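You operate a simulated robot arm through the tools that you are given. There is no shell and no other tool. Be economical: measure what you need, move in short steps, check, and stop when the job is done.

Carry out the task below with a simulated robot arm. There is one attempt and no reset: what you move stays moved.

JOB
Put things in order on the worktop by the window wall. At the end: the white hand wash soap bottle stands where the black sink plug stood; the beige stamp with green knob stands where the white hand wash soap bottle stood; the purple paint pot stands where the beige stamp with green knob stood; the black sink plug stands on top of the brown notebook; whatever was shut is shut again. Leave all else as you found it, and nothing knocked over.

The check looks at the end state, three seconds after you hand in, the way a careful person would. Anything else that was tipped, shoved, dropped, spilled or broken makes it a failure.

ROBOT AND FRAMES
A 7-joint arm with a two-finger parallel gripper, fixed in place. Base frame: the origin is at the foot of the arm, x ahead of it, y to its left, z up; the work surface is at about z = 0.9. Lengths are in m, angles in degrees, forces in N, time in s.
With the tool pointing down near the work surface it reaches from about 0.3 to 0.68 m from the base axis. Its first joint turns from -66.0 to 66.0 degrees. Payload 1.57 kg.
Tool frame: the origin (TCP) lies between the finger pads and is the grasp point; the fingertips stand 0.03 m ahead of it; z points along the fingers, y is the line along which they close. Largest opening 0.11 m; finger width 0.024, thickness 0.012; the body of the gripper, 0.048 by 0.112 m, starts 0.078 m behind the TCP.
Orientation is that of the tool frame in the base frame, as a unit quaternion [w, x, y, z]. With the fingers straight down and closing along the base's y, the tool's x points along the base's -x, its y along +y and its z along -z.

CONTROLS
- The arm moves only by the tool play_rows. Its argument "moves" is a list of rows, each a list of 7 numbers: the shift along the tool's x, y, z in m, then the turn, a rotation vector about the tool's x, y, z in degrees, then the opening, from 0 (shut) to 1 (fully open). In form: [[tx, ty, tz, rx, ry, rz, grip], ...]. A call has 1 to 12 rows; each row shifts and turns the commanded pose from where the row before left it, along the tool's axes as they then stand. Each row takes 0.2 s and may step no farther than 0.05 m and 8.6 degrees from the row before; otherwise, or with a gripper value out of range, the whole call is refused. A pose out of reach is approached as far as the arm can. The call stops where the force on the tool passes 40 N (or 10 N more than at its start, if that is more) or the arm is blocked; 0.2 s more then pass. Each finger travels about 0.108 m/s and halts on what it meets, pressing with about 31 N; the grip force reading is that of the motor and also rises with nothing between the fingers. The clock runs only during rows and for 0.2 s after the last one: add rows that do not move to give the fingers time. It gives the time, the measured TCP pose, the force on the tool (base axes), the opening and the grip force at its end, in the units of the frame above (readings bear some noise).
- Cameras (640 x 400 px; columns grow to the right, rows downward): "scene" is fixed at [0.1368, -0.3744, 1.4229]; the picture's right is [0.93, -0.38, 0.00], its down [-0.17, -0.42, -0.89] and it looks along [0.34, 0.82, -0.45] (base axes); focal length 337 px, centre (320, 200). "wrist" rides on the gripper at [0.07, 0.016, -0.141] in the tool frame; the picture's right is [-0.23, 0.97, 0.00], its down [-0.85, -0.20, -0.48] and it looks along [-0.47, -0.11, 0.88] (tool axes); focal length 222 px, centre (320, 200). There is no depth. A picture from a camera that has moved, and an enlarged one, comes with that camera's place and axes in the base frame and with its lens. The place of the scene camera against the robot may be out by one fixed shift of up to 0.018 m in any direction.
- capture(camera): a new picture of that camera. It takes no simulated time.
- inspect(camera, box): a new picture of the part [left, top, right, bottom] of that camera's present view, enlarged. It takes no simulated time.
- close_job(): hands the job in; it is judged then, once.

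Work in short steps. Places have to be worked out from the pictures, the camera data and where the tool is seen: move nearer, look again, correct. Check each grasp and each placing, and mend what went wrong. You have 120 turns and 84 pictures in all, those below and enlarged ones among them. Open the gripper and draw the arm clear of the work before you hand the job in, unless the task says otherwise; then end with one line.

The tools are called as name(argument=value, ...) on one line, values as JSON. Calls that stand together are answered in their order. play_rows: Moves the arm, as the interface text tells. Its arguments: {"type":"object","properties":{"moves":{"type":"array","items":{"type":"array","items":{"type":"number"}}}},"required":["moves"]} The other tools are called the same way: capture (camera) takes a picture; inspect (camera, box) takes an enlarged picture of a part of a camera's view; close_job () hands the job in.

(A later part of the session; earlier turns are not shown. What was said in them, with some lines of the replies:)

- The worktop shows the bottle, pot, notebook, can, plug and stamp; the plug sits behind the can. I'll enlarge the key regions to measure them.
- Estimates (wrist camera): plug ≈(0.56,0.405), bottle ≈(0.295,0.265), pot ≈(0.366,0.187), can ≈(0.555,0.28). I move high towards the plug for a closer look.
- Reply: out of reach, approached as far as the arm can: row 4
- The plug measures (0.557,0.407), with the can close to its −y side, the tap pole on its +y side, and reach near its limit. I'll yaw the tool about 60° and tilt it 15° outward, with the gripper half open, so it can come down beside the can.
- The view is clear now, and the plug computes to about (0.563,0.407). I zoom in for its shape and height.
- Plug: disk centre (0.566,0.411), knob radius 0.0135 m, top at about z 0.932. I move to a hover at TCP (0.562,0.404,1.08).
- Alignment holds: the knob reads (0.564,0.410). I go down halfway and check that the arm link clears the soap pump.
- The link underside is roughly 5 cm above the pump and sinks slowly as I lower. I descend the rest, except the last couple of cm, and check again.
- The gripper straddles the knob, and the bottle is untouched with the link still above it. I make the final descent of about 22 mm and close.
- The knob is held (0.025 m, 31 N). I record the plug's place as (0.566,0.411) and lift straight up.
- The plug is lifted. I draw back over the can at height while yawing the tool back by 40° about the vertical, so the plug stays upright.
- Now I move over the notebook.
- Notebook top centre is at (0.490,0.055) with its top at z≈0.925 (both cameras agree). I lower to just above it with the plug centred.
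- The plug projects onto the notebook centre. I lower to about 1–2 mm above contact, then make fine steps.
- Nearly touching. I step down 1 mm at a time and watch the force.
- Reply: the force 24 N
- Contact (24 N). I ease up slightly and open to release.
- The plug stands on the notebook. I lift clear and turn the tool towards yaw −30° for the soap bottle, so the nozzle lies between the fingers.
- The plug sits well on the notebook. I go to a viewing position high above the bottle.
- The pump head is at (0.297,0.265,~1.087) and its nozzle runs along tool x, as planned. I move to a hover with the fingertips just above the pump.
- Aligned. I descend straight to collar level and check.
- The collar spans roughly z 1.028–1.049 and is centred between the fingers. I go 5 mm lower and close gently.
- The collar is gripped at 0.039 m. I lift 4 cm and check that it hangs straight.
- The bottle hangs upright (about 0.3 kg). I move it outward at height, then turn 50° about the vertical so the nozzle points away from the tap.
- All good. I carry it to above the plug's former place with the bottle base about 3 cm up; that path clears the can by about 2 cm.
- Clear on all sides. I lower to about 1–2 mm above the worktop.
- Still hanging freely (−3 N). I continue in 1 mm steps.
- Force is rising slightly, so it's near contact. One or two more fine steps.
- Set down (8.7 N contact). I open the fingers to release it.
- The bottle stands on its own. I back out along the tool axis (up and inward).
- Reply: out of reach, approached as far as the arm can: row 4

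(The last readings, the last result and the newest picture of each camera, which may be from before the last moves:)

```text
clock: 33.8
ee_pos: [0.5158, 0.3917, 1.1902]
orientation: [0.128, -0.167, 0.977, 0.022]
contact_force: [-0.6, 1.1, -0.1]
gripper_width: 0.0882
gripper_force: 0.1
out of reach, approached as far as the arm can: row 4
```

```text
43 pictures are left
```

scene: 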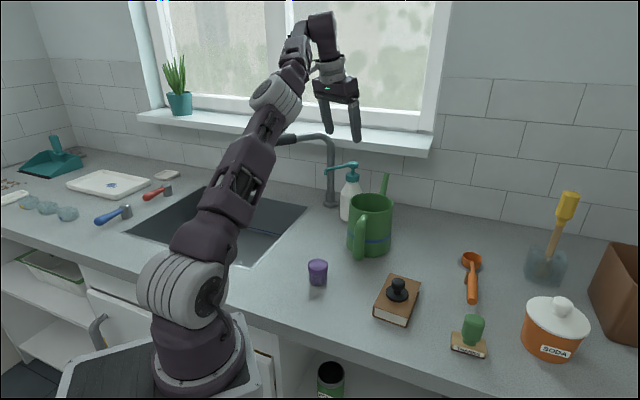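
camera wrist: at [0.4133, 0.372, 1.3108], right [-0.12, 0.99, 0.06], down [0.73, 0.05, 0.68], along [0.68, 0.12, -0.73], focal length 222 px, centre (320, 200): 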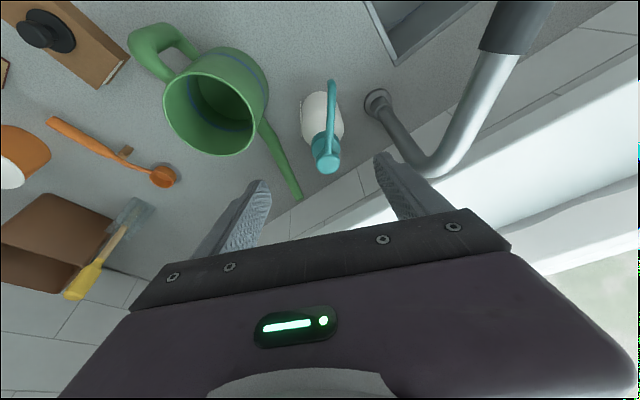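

The bottle stands at about (0.561,0.409), good. Next is the stamp: I retreat, remove the tilt, and go over it.

play_rows(moves=[[0.0274, -0.0306, -0.0094, 0, 0, 0, 1], [0.0274, -0.0306, -0.0094, 0, 0, 0, 1], [0.0274, -0.0306, -0.0094, 0, 0, 0, 1], [0.0274, -0.0306, -0.0094, 0, 0, 0, 1], [0.0274, -0.0306, -0.0094, 0, 0, 0, 1], [0, 0, 0, 0, 7.5, 0, 1], [0, 0, 0, 0, 7.5, 0, 1], [0, 0, 0, 0, 0, 0, 1]])

play_rows(moves=[[0.0049, -0.044, 0.0083, 0, 0, 0, 1], [0.0049, -0.044, 0.0083, 0, 0, 0, 1], [0.0049, -0.044, 0.0083, 0, 0, 0, 1], [0.0049, -0.044, 0.0083, 0, 0, 0, 1], [0.0049, -0.044, 0.0083, 0, 0, 0, 1], [0.0049, -0.044, 0.0083, 0, 0, 0, 1], [0, 0, 0, 0, 0, 0, 1]])

capture(camera="wrist")

```text
clock: 35.6
ee_pos: [0.5081, 0.3684, 1.1727]
orientation: [0.068, -0.155, 0.986, 0.001]
contact_force: [0.3, -0.2, 0.4]
gripper_width: 0.1098
gripper_force: 0.0
out of reach, approached as far as the arm can: row 1, 2, 3, 4, 5, 6, 7
```

```text
clock: 37.2
ee_pos: [0.5851, 0.1408, 1.1485]
orientation: [0.049, -0.14, 0.989, -0.003]
contact_force: [-0.6, 0.3, 0.0]
gripper_width: 0.1096
gripper_force: 0.1
out of reach, approached as far as the arm can: row 1, 2, 3
```

```text
42 pictures are left
camera wrist: at [0.4996, 0.1366, 1.2832], right [-0.05, 1.0, 0.0], down [0.83, 0.04, 0.56], along [0.56, 0.03, -0.83], focal length 222 px, centre (320, 200)
```

wrist: 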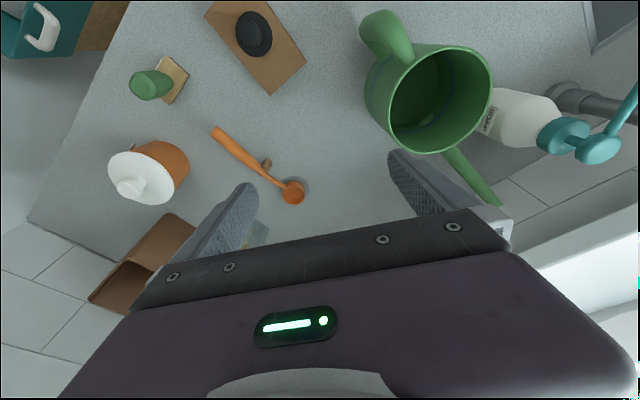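

The arm lagged at its reach limit; everything is still standing. I draw inward over to the stamp.

play_rows(moves=[[0.0308, -0.0258, -0.0025, 0, 0, 0, 1], [0.0308, -0.0258, -0.0025, 0, 0, 0, 1], [0.0308, -0.0258, -0.0025, 0, 0, 0, 1], [0.0308, -0.0258, -0.0025, 0, 0, 0, 1], [0.0308, -0.0258, -0.0025, 0, 0, 0, 1], [0.0308, -0.0258, -0.0025, 0, 0, 0, 1], [0, 0, 0, 0, 0, 0, 1]])

capture(camera="wrist")

capture(camera="scene")

```text
clock: 38.8
ee_pos: [0.4468, -0.0571, 1.1449]
orientation: [0.049, -0.14, 0.989, -0.003]
contact_force: [-0.1, 1.1, -0.4]
gripper_width: 0.1099
gripper_force: 0.0
```

```text
41 pictures are left
camera wrist: at [0.3626, -0.0621, 1.2809], right [-0.05, 1.0, 0.0], down [0.83, 0.04, 0.56], along [0.56, 0.03, -0.83], focal length 222 px, centre (320, 200)
```

wrist: 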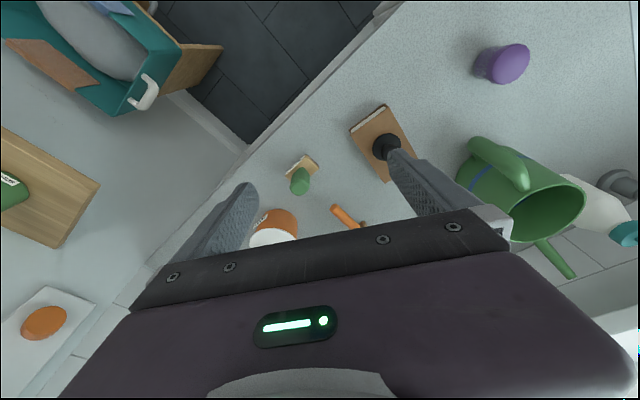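

```text
40 pictures are left
```

scene: 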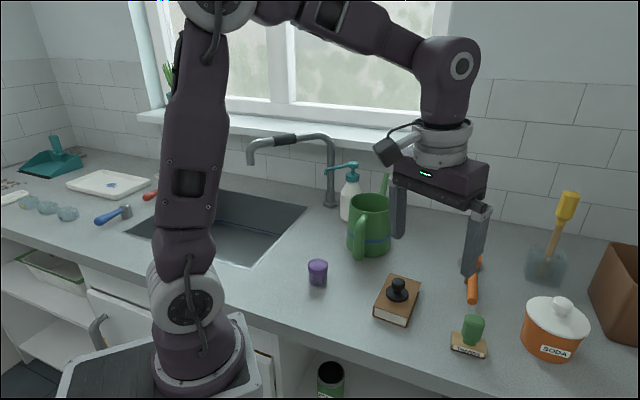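

I remove the remaining small tilt and enlarge the stamp.

play_rows(moves=[[0, 0, 0, -1.1, 5.5, 0, 1], [0, 0, 0, 0, 0, 0, 1]])

inspect(camera="wrist", box=[250, 130, 350, 230])

inspect(camera="scene", box=[440, 300, 500, 370])

```text
clock: 39.4
ee_pos: [0.4477, -0.0568, 1.1462]
orientation: [0.0, -0.14, 0.99, 0.0]
contact_force: [0.1, 0.1, 0.3]
gripper_width: 0.11
gripper_force: 0.0
```

```text
4.00 times, centred on (300, 180) of wrist
camera zoom: at [0.3763, -0.0602, 1.2891], right [-0.05, 1.0, 0.0], down [0.88, 0.04, 0.48], along [0.48, 0.02, -0.88], focal length 888 px, centre (400, 280)
```

zoom: 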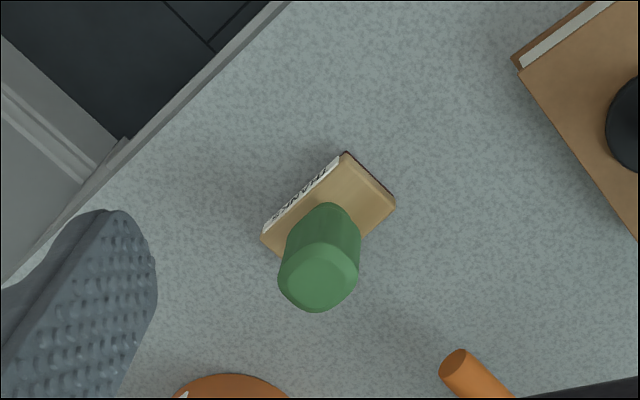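

```text
5.71 times, centred on (470, 335) of scene
camera zoom: at [0.1368, -0.3744, 1.4229], right [0.93, -0.38, 0.0], down [-0.17, -0.42, -0.89], along [0.34, 0.82, -0.45], focal length 1924 px, centre (-537, -571)
```

zoom: 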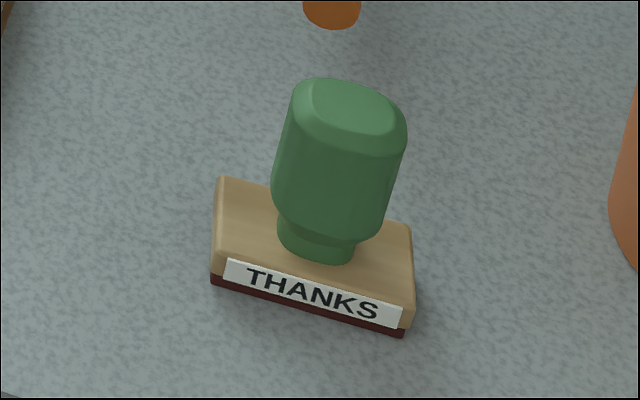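

Stamp centre (0.548,−0.086), block long axis at 137°, knob about 0.04×0.03 m with its top at z≈0.974. I yaw to close along the long axis and hover above it.

play_rows(moves=[[0, 0, 0, 0, 0, -7.9, 0.8], [0, 0, 0, 0, 0, -7.9, 0.8], [0, 0, 0, 0, 0, -7.9, 0.8], [0, 0, 0, 0, 0, -7.9, 0.8], [-0.0116, -0.0234, 0.024, 0, 0, 0, 0.8], [-0.0116, -0.0234, 0.024, 0, 0, 0, 0.8], [-0.0116, -0.0234, 0.024, 0, 0, 0, 0.8], [-0.0116, -0.0234, 0.024, 0, 0, 0, 0.8], [0, 0, 0, 0, 0, 0, 0.8]])

capture(camera="wrist")

inspect(camera="scene", box=[400, 220, 540, 370])

```text
clock: 41.4
ee_pos: [0.5501, -0.0846, 1.051]
orientation: [0.0, -0.404, 0.915, 0.0]
contact_force: [-0.7, 0.3, 1.5]
gripper_width: 0.0881
gripper_force: 0.1
```

```text
37 pictures are left
camera wrist: at [0.4904, -0.1249, 1.1933], right [-0.57, 0.82, 0.0], down [0.72, 0.5, 0.48], along [0.39, 0.27, -0.88], focal length 222 px, centre (320, 200)
```

wrist: 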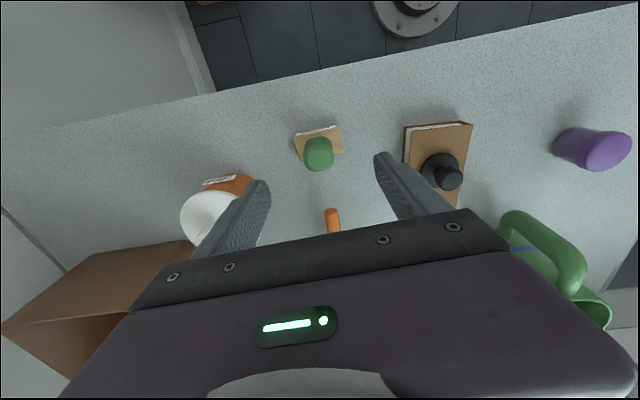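

```text
2.67 times, centred on (470, 295) of scene
camera zoom: at [0.1368, -0.3744, 1.4229], right [0.93, -0.38, 0.0], down [-0.17, -0.42, -0.89], along [0.34, 0.82, -0.45], focal length 898 px, centre (-80, -53)
```

zoom: 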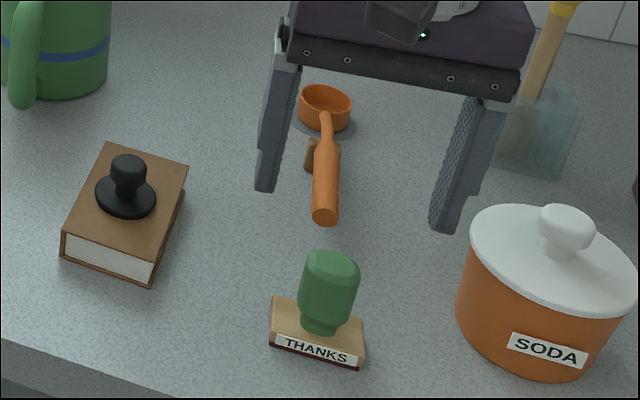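

Stamp knob reads (0.549,−0.086), aligned. I narrow the fingers to clear the jar and descend to z 0.962.

play_rows(moves=[[0.0008, 0, 0.03, 0, 0, 0, 0.62], [0.0008, 0, 0.03, 0, 0, 0, 0.62], [0, 0, 0.029, 0, 0, 0, 0.62], [0, 0, 0, 0, 0, 0, 0.62]])

capture(camera="wrist")

inspect(camera="scene", box=[400, 220, 540, 370])

```text
clock: 42.4
ee_pos: [0.5493, -0.085, 0.9604]
orientation: [-0.001, -0.404, 0.915, 0.0]
contact_force: [-1.0, -0.1, 0.8]
gripper_width: 0.068
gripper_force: 0.0
```

```text
35 pictures are left
camera wrist: at [0.489, -0.1257, 1.1032], right [-0.57, 0.82, 0.0], down [0.72, 0.5, 0.48], along [0.39, 0.27, -0.88], focal length 222 px, centre (320, 200)
```

wrist: 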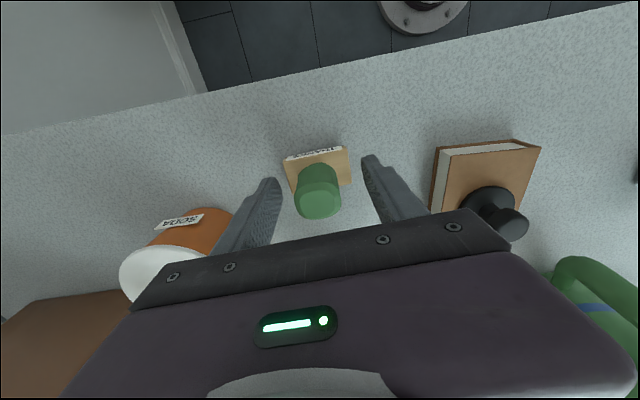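

```text
2.67 times, centred on (470, 295) of scene
camera zoom: at [0.1368, -0.3744, 1.4229], right [0.93, -0.38, 0.0], down [-0.17, -0.42, -0.89], along [0.34, 0.82, -0.45], focal length 898 px, centre (-80, -53)
```

zoom: 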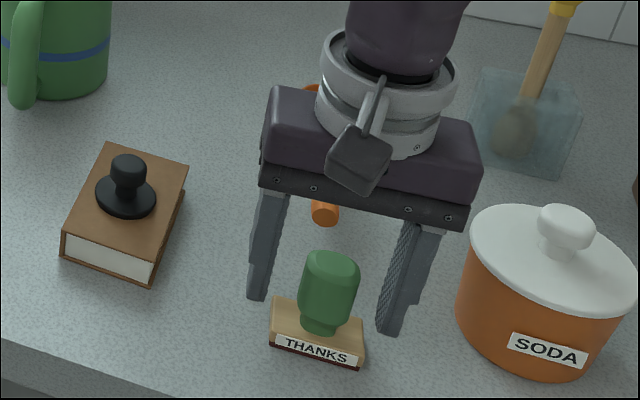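

The fingers straddle the knob evenly. I close.

play_rows(moves=[[0, 0, 0, 0, 0, 0, 0.45], [0, 0, 0, 0, 0, 0, 0.2], [0, 0, 0, 0, 0, 0, 0.1], [0, 0, 0, 0, 0, 0, 0.1]])

play_rows(moves=[[0, 0, -0.04, 0, 0, 0, 0.1], [0, 0, -0.045, 0, 0, 0, 0.1], [0, 0, -0.045, 0, 0, 0, 0.1], [0, 0, -0.045, 0, 0, 0, 0.1], [0, 0, 0, 0, 0, 0, 0.1]])

capture(camera="wrist")

```text
clock: 43.4
ee_pos: [0.5485, -0.0859, 0.9603]
orientation: [0.0, -0.405, 0.915, 0.0]
contact_force: [-0.1, 0.9, -0.5]
gripper_width: 0.0318
gripper_force: 30.6
```

```text
clock: 44.6
ee_pos: [0.5483, -0.0871, 1.1373]
orientation: [-0.001, -0.403, 0.915, 0.0]
contact_force: [0.7, 0.3, -1.0]
gripper_width: 0.0315
gripper_force: 31.2
```

```text
33 pictures are left
camera wrist: at [0.4892, -0.1273, 1.2808], right [-0.57, 0.82, 0.0], down [0.72, 0.5, 0.48], along [0.39, 0.27, -0.88], focal length 222 px, centre (320, 200)
```

wrist: 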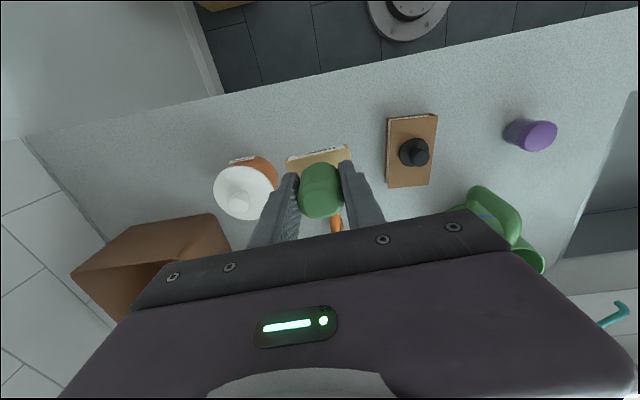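

Held (0.0315 m) and lifted. I carry it at height to above the bottle's former place (0.297,0.266).

play_rows(moves=[[-0.00904, 0.04228, 0, 0, 0, 0, 0.1], [-0.00904, 0.04228, 0, 0, 0, 0, 0.1], [-0.00904, 0.04228, 0, 0, 0, 0, 0.1], [-0.00904, 0.04228, 0, 0, 0, 0, 0.1], [-0.00904, 0.04228, 0, 0, 0, 0, 0.1], [-0.00904, 0.04228, 0, 0, 0, 0, 0.1], [-0.00904, 0.04228, 0, 0, 0, 0, 0.1], [-0.00904, 0.04228, 0, 0, 0, 0, 0.1], [-0.00904, 0.04228, 0, 0, 0, 0, 0.1], [-0.00904, 0.04228, 0, 0, 0, 0, 0.1], [0, 0, 0, 0, 0, 0, 0.1]])

capture(camera="wrist")

capture(camera="scene")

```text
clock: 47.0
ee_pos: [0.2949, 0.2683, 1.1387]
orientation: [0.0, -0.403, 0.915, 0.0]
contact_force: [0.4, -0.2, -1.0]
gripper_width: 0.0322
gripper_force: 30.9
```

```text
32 pictures are left
camera wrist: at [0.2362, 0.2266, 1.2818], right [-0.57, 0.82, 0.0], down [0.72, 0.5, 0.48], along [0.39, 0.27, -0.88], focal length 222 px, centre (320, 200)
```

wrist: 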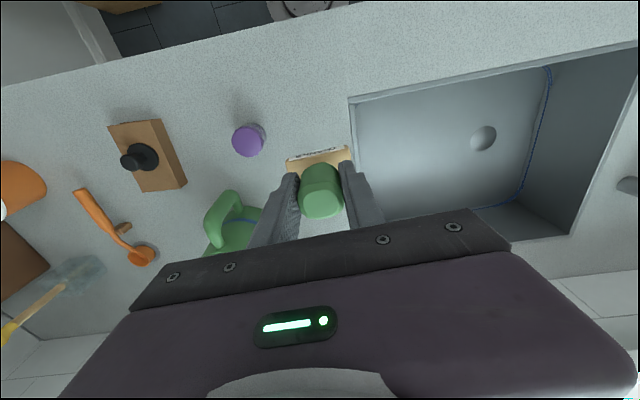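

```text
31 pictures are left
```

scene: 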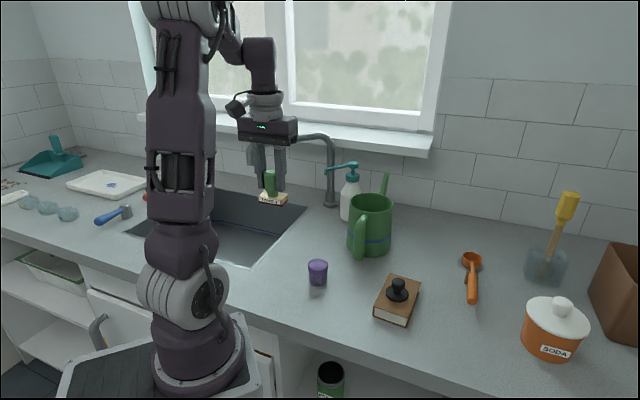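

The target is 6 cm from the sink edge and 10 cm from the pot, so it fits. I descend to just above the worktop.

play_rows(moves=[[0, -0.0008, 0.0435, 0, 0, 0, 0.1], [0, -0.0008, 0.0435, 0, 0, 0, 0.1], [0, -0.0008, 0.0435, 0, 0, 0, 0.1], [0, -0.0008, 0.0435, 0, 0, 0, 0.1], [0, 0, 0, 0, 0, 0, 0.1]])

play_rows(moves=[[0, 0, 0.001, 0, 0, 0, 0.1], [0, 0, 0.001, 0, 0, 0, 0.1], [0, 0, 0, 0, 0, 0, 0.1]])

```text
clock: 48.2
ee_pos: [0.2976, 0.2632, 0.9628]
orientation: [0.0, -0.403, 0.915, 0.0]
contact_force: [0.7, 1.0, -0.5]
gripper_width: 0.0317
gripper_force: 31.4
```

```text
clock: 49.0
ee_pos: [0.2983, 0.2637, 0.9607]
orientation: [0.001, -0.404, 0.915, 0.001]
contact_force: [0.0, 0.4, -0.9]
gripper_width: 0.0318
gripper_force: 30.4
```

Not yet touching. More small steps.

play_rows(moves=[[0, 0, 0.0008, 0, 0, 0, 0.1], [0, 0, 0, 0, 0, 0, 0.1]])

play_rows(moves=[[0, 0, 0.0008, 0, 0, 0, 0.1], [0, 0, 0, 0, 0, 0, 0.1]])

```text
clock: 49.6
ee_pos: [0.2976, 0.2643, 0.9613]
orientation: [0.001, -0.404, 0.915, -0.001]
contact_force: [-2.7, -1.3, 10.8]
gripper_width: 0.0318
gripper_force: 30.9
```

```text
clock: 50.2
ee_pos: [0.298, 0.2642, 0.9599]
orientation: [0.001, -0.404, 0.915, 0.0]
contact_force: [-7.2, -1.5, 29.2]
gripper_width: 0.032
gripper_force: 31.2
```

In contact. I ease up 1 mm, release and rise.

play_rows(moves=[[0, 0, -0.0012, 0, 0, 0, 0.1], [0, 0, 0, 0, 0, 0, 0.35], [0, 0, 0, 0, 0, 0, 0.55], [0, 0, 0, 0, 0, 0, 0.55], [0, 0, -0.03, 0, 0, 0, 0.55], [0, 0, -0.045, 0, 0, 0, 0.55], [0, 0, -0.045, 0, 0, 0, 0.55], [0, 0, -0.045, 0, 0, 0, 0.55], [0, 0, 0, 0, 0, 0, 0.55]])

capture(camera="wrist")

inspect(camera="scene", box=[220, 160, 420, 320])

```text
clock: 52.2
ee_pos: [0.2967, 0.2624, 1.1275]
orientation: [0.0, -0.404, 0.915, 0.0]
contact_force: [0.3, 0.2, 0.3]
gripper_width: 0.0604
gripper_force: 0.1
```

```text
30 pictures are left
camera wrist: at [0.2387, 0.2229, 1.2698], right [-0.57, 0.82, 0.0], down [0.72, 0.5, 0.48], along [0.39, 0.27, -0.88], focal length 222 px, centre (320, 200)
```

wrist: 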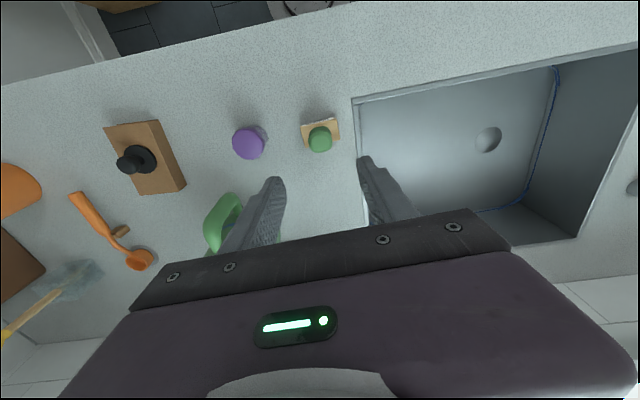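

```text
2.50 times, centred on (320, 240) of scene
camera zoom: at [0.1368, -0.3744, 1.4229], right [0.93, -0.38, 0.0], down [-0.17, -0.42, -0.89], along [0.34, 0.82, -0.45], focal length 842 px, centre (320, 100)
```

zoom: 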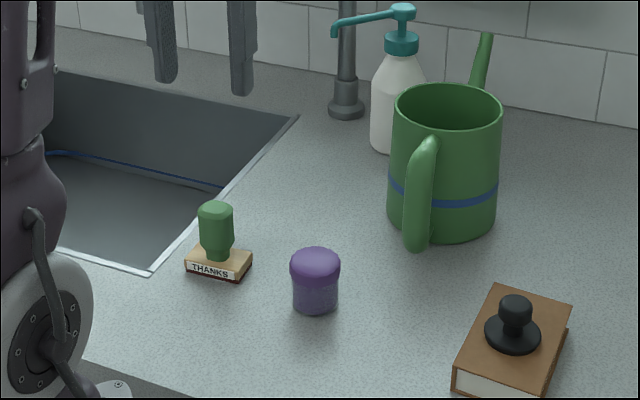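

The stamp stands where the bottle was. Now I hover above the paint pot at about (0.365,0.185).

play_rows(moves=[[0.0038, -0.0341, 0.0325, 0, 0, 0, 0.75], [0.0038, -0.0341, 0.0325, 0, 0, 0, 0.75], [0.0038, -0.0341, 0.0325, 0, 0, 0, 0.75], [0, 0, 0, 0, 0, 0, 0.75]])

inspect(camera="wrist", box=[220, 80, 420, 220])

```text
clock: 53.2
ee_pos: [0.367, 0.1867, 1.0282]
orientation: [0.001, -0.404, 0.915, 0.0]
contact_force: [-0.6, -0.7, 0.0]
gripper_width: 0.0822
gripper_force: 0.1
```

```text
2.86 times, centred on (320, 150) of wrist
camera zoom: at [0.3074, 0.1456, 1.1719], right [-0.57, 0.82, 0.0], down [0.72, 0.5, 0.48], along [0.39, 0.27, -0.88], focal length 635 px, centre (320, 343)
```

zoom: 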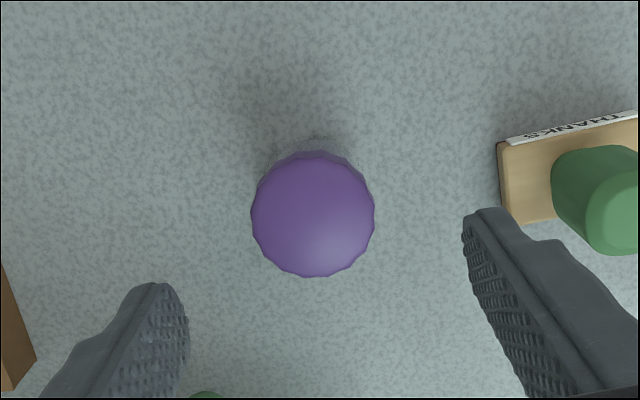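

Pot lid centre is (0.366,0.183), diameter 0.046. I descend to z≈0.946 with a slightly narrower opening.

play_rows(moves=[[0.0015, -0.0007, 0.03, 0, 0, 0, 0.65], [0.0014, -0.0006, 0.03, 0, 0, 0, 0.65], [0, 0, 0.022, 0, 0, 0, 0.65], [0, 0, 0, 0, 0, 0, 0.65]])

capture(camera="wrist")

inspect(camera="scene", box=[240, 180, 380, 310])

```text
clock: 54.2
ee_pos: [0.367, 0.1844, 0.9451]
orientation: [0.0, -0.404, 0.915, 0.0]
contact_force: [-0.8, 0.3, -0.1]
gripper_width: 0.0715
gripper_force: 0.1
```

```text
27 pictures are left
camera wrist: at [0.3071, 0.1435, 1.0895], right [-0.57, 0.82, 0.0], down [0.72, 0.5, 0.48], along [0.39, 0.27, -0.88], focal length 222 px, centre (320, 200)
```

wrist: 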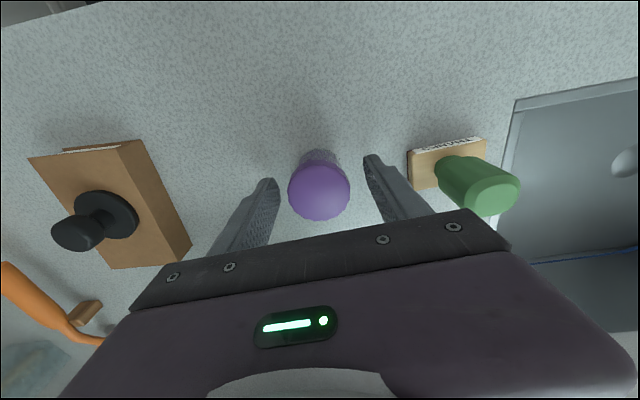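

```text
3.08 times, centred on (310, 245) of scene
camera zoom: at [0.1368, -0.3744, 1.4229], right [0.93, -0.38, 0.0], down [-0.17, -0.42, -0.89], along [0.34, 0.82, -0.45], focal length 1036 px, centre (351, 62)
```

zoom: 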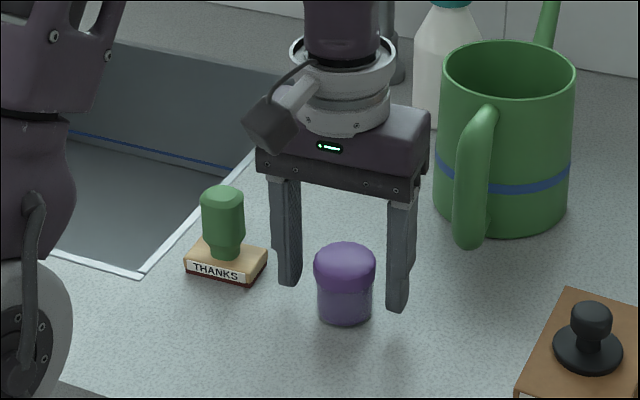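

Fingers are around the pot. I close, lift 3 cm, and check that the whole pot comes along, not just the lid.

play_rows(moves=[[0, 0, 0, 0, 0, 0, 0.5], [0, 0, 0, 0, 0, 0, 0.3], [0, 0, 0, 0, 0, 0, 0.25], [0, 0, 0, 0, 0, 0, 0.25], [0, 0, -0.015, 0, 0, 0, 0.25], [0, 0, -0.015, 0, 0, 0, 0.25], [0, 0, 0, 0, 0, 0, 0.25]])

inspect(camera="scene", box=[240, 180, 380, 310])

```text
clock: 55.8
ee_pos: [0.3661, 0.1835, 0.9769]
orientation: [0.0, -0.403, 0.915, 0.0]
contact_force: [-0.6, -0.2, 0.8]
gripper_width: 0.0438
gripper_force: 30.8
```

```text
3.08 times, centred on (310, 245) of scene
camera zoom: at [0.1368, -0.3744, 1.4229], right [0.93, -0.38, 0.0], down [-0.17, -0.42, -0.89], along [0.34, 0.82, -0.45], focal length 1036 px, centre (351, 62)
```

zoom: 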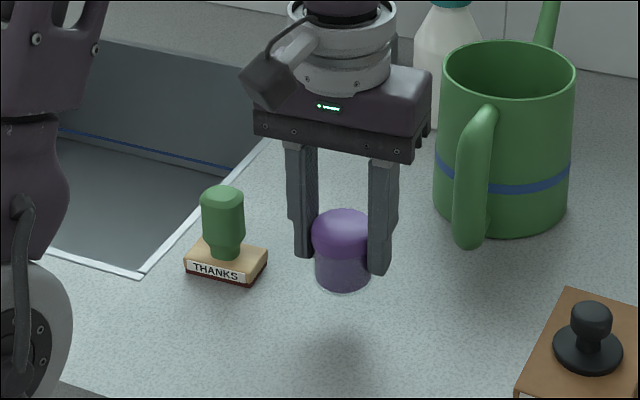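

The whole pot lifts. I raise it and carry it to above the stamp's former place (0.548,−0.086).

play_rows(moves=[[0, 0, -0.045, 0, 0, 0, 0.25], [0, 0, -0.045, 0, 0, 0, 0.25], [0, 0, -0.045, 0, 0, 0, 0.25], [0.0095, -0.0396, 0, 0, 0, 0, 0.25], [0.0095, -0.0396, 0, 0, 0, 0, 0.25], [0.0095, -0.0396, 0, 0, 0, 0, 0.25], [0.0095, -0.0396, 0, 0, 0, 0, 0.25], [0.0095, -0.0396, 0, 0, 0, 0, 0.25], [0.0095, -0.0396, 0, 0, 0, 0, 0.25], [0.0095, -0.0396, 0, 0, 0, 0, 0.25], [0.0095, -0.0396, 0, 0, 0, 0, 0.25], [0, 0, 0, 0, 0, 0, 0.25]])

capture(camera="wrist")

```text
clock: 58.4
ee_pos: [0.5475, -0.087, 1.1117]
orientation: [0.0, -0.404, 0.915, 0.0]
contact_force: [0.0, 0.9, -0.4]
gripper_width: 0.0436
gripper_force: 31.1
```

```text
24 pictures are left
camera wrist: at [0.4882, -0.1276, 1.2546], right [-0.57, 0.82, 0.0], down [0.72, 0.5, 0.48], along [0.39, 0.27, -0.88], focal length 222 px, centre (320, 200)
```

wrist: 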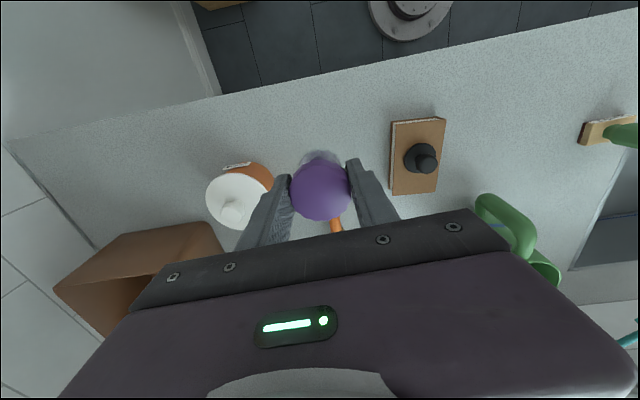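

In place. I descend to just above the worktop, then fine steps.

play_rows(moves=[[0, 0, 0.0405, 0, 0, 0, 0.25], [0, 0, 0.0405, 0, 0, 0, 0.25], [0, 0, 0.0405, 0, 0, 0, 0.25], [0, 0, 0.0405, 0, 0, 0, 0.25], [0, 0, 0, 0, 0, 0, 0.25]])

play_rows(moves=[[0, 0, 0.001, 0, 0, 0, 0.25], [0, 0, 0, 0, 0, 0, 0.25]])

play_rows(moves=[[0, 0, 0.0008, 0, 0, 0, 0.25], [0, 0, 0, 0, 0, 0, 0.25]])

```text
clock: 59.6
ee_pos: [0.5475, -0.0867, 0.9484]
orientation: [0.0, -0.405, 0.914, 0.0]
contact_force: [0.1, 0.2, -1.1]
gripper_width: 0.0436
gripper_force: 30.1
```

```text
clock: 60.2
ee_pos: [0.5484, -0.0857, 0.9476]
orientation: [0.0, -0.404, 0.915, 0.0]
contact_force: [-0.1, 0.0, -0.6]
gripper_width: 0.0435
gripper_force: 31.1
```

```text
clock: 60.8
ee_pos: [0.5481, -0.0873, 0.9486]
orientation: [-0.001, -0.405, 0.914, -0.001]
contact_force: [0.0, -1.2, -0.8]
gripper_width: 0.0437
gripper_force: 30.7
```

Not yet touching; continuing.

play_rows(moves=[[0, 0, 0.0008, 0, 0, 0, 0.25], [0, 0, 0, 0, 0, 0, 0.25]])

play_rows(moves=[[0, 0, 0.0006, 0, 0, 0, 0.25], [0, 0, 0, 0, 0, 0, 0.25]])

```text
clock: 61.4
ee_pos: [0.5484, -0.088, 0.9478]
orientation: [0.002, -0.405, 0.914, 0.0]
contact_force: [-2.8, 0.9, 16.4]
gripper_width: 0.0438
gripper_force: 31.2
```

```text
clock: 62.0
ee_pos: [0.5475, -0.086, 0.9465]
orientation: [0.002, -0.404, 0.915, -0.001]
contact_force: [-4.1, -0.5, 31.7]
gripper_width: 0.0435
gripper_force: 31.1
```

Contact. I ease up, release and rise.

play_rows(moves=[[0, 0, -0.0014, 0, 0, 0, 0.25], [0, 0, 0, 0, 0, 0, 0.45], [0, 0, 0, 0, 0, 0, 0.6], [0, 0, 0, 0, 0, 0, 0.6], [0, 0, -0.03, 0, 0, 0, 0.6], [0, 0, -0.045, 0, 0, 0, 0.6], [0, 0, -0.045, 0, 0, 0, 0.6], [0, 0, -0.045, 0, 0, 0, 0.6], [0, 0, 0, 0, 0, 0, 0.6]])

capture(camera="wrist")

capture(camera="scene")

```text
clock: 64.0
ee_pos: [0.5492, -0.084, 1.1111]
orientation: [0.0, -0.404, 0.915, 0.0]
contact_force: [0.1, -1.3, 0.5]
gripper_width: 0.066
gripper_force: 0.1
```

```text
23 pictures are left
camera wrist: at [0.4896, -0.1254, 1.2549], right [-0.57, 0.82, 0.0], down [0.72, 0.5, 0.48], along [0.39, 0.27, -0.88], focal length 222 px, centre (320, 200)
```

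wrist: 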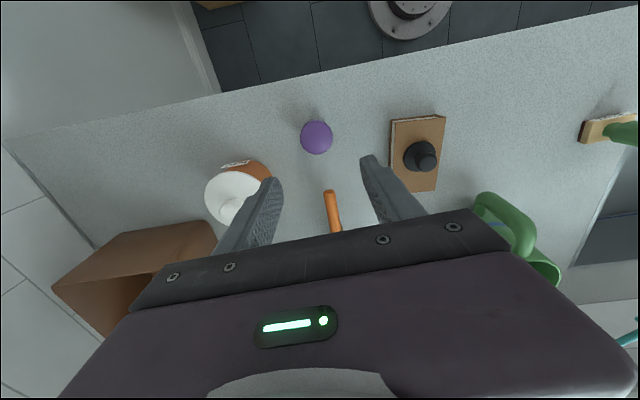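

```text
22 pictures are left
```

scene: 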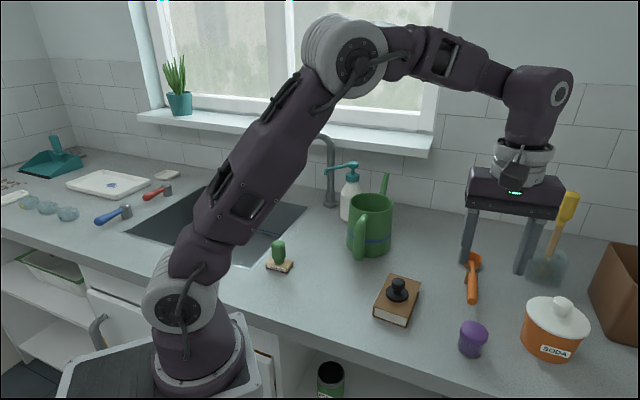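

All four items are placed and upright. I draw the arm clear and take a final check.

play_rows(moves=[[0.005, 0.01, -0.04, 0, 0, 0, 0.8], [0.005, 0.031, -0.026, 0, 0, 0, 1], [0.005, 0.031, -0.026, 0, 0, 0, 1], [0.005, 0.031, -0.026, 0, 0, 0, 1], [0.005, 0.031, -0.02, 0, 0, 0, 1], [0, 0, 0, 0, 0, 0, 1]])

inspect(camera="scene", box=[240, 140, 600, 370])

```text
clock: 65.4
ee_pos: [0.4304, -0.0149, 1.2529]
orientation: [0.0, -0.403, 0.915, 0.0]
contact_force: [0.0, 0.7, 0.2]
gripper_width: 0.1101
gripper_force: 0.1
```

```text
1.74 times, centred on (420, 255) of scene
camera zoom: at [0.1368, -0.3744, 1.4229], right [0.93, -0.38, 0.0], down [-0.17, -0.42, -0.89], along [0.34, 0.82, -0.45], focal length 586 px, centre (146, 104)
```

zoom: 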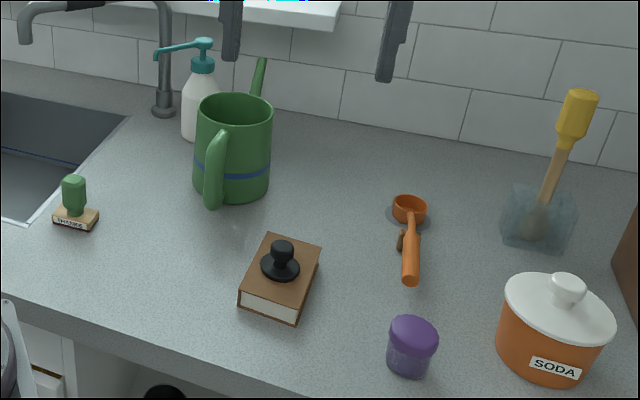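

Everything is in place and upright, the gripper is open and the arm is clear, so I hand in.

close_job()

```text
The job is handed in.
```

The job is handed in: the soap bottle, stamp and paint pot stand in their new places, within a few millimetres by my measurements. The sink plug stands on the notebook. In the last picture nothing is knocked over or visibly moved, and I opened nothing, so there was nothing to shut again.
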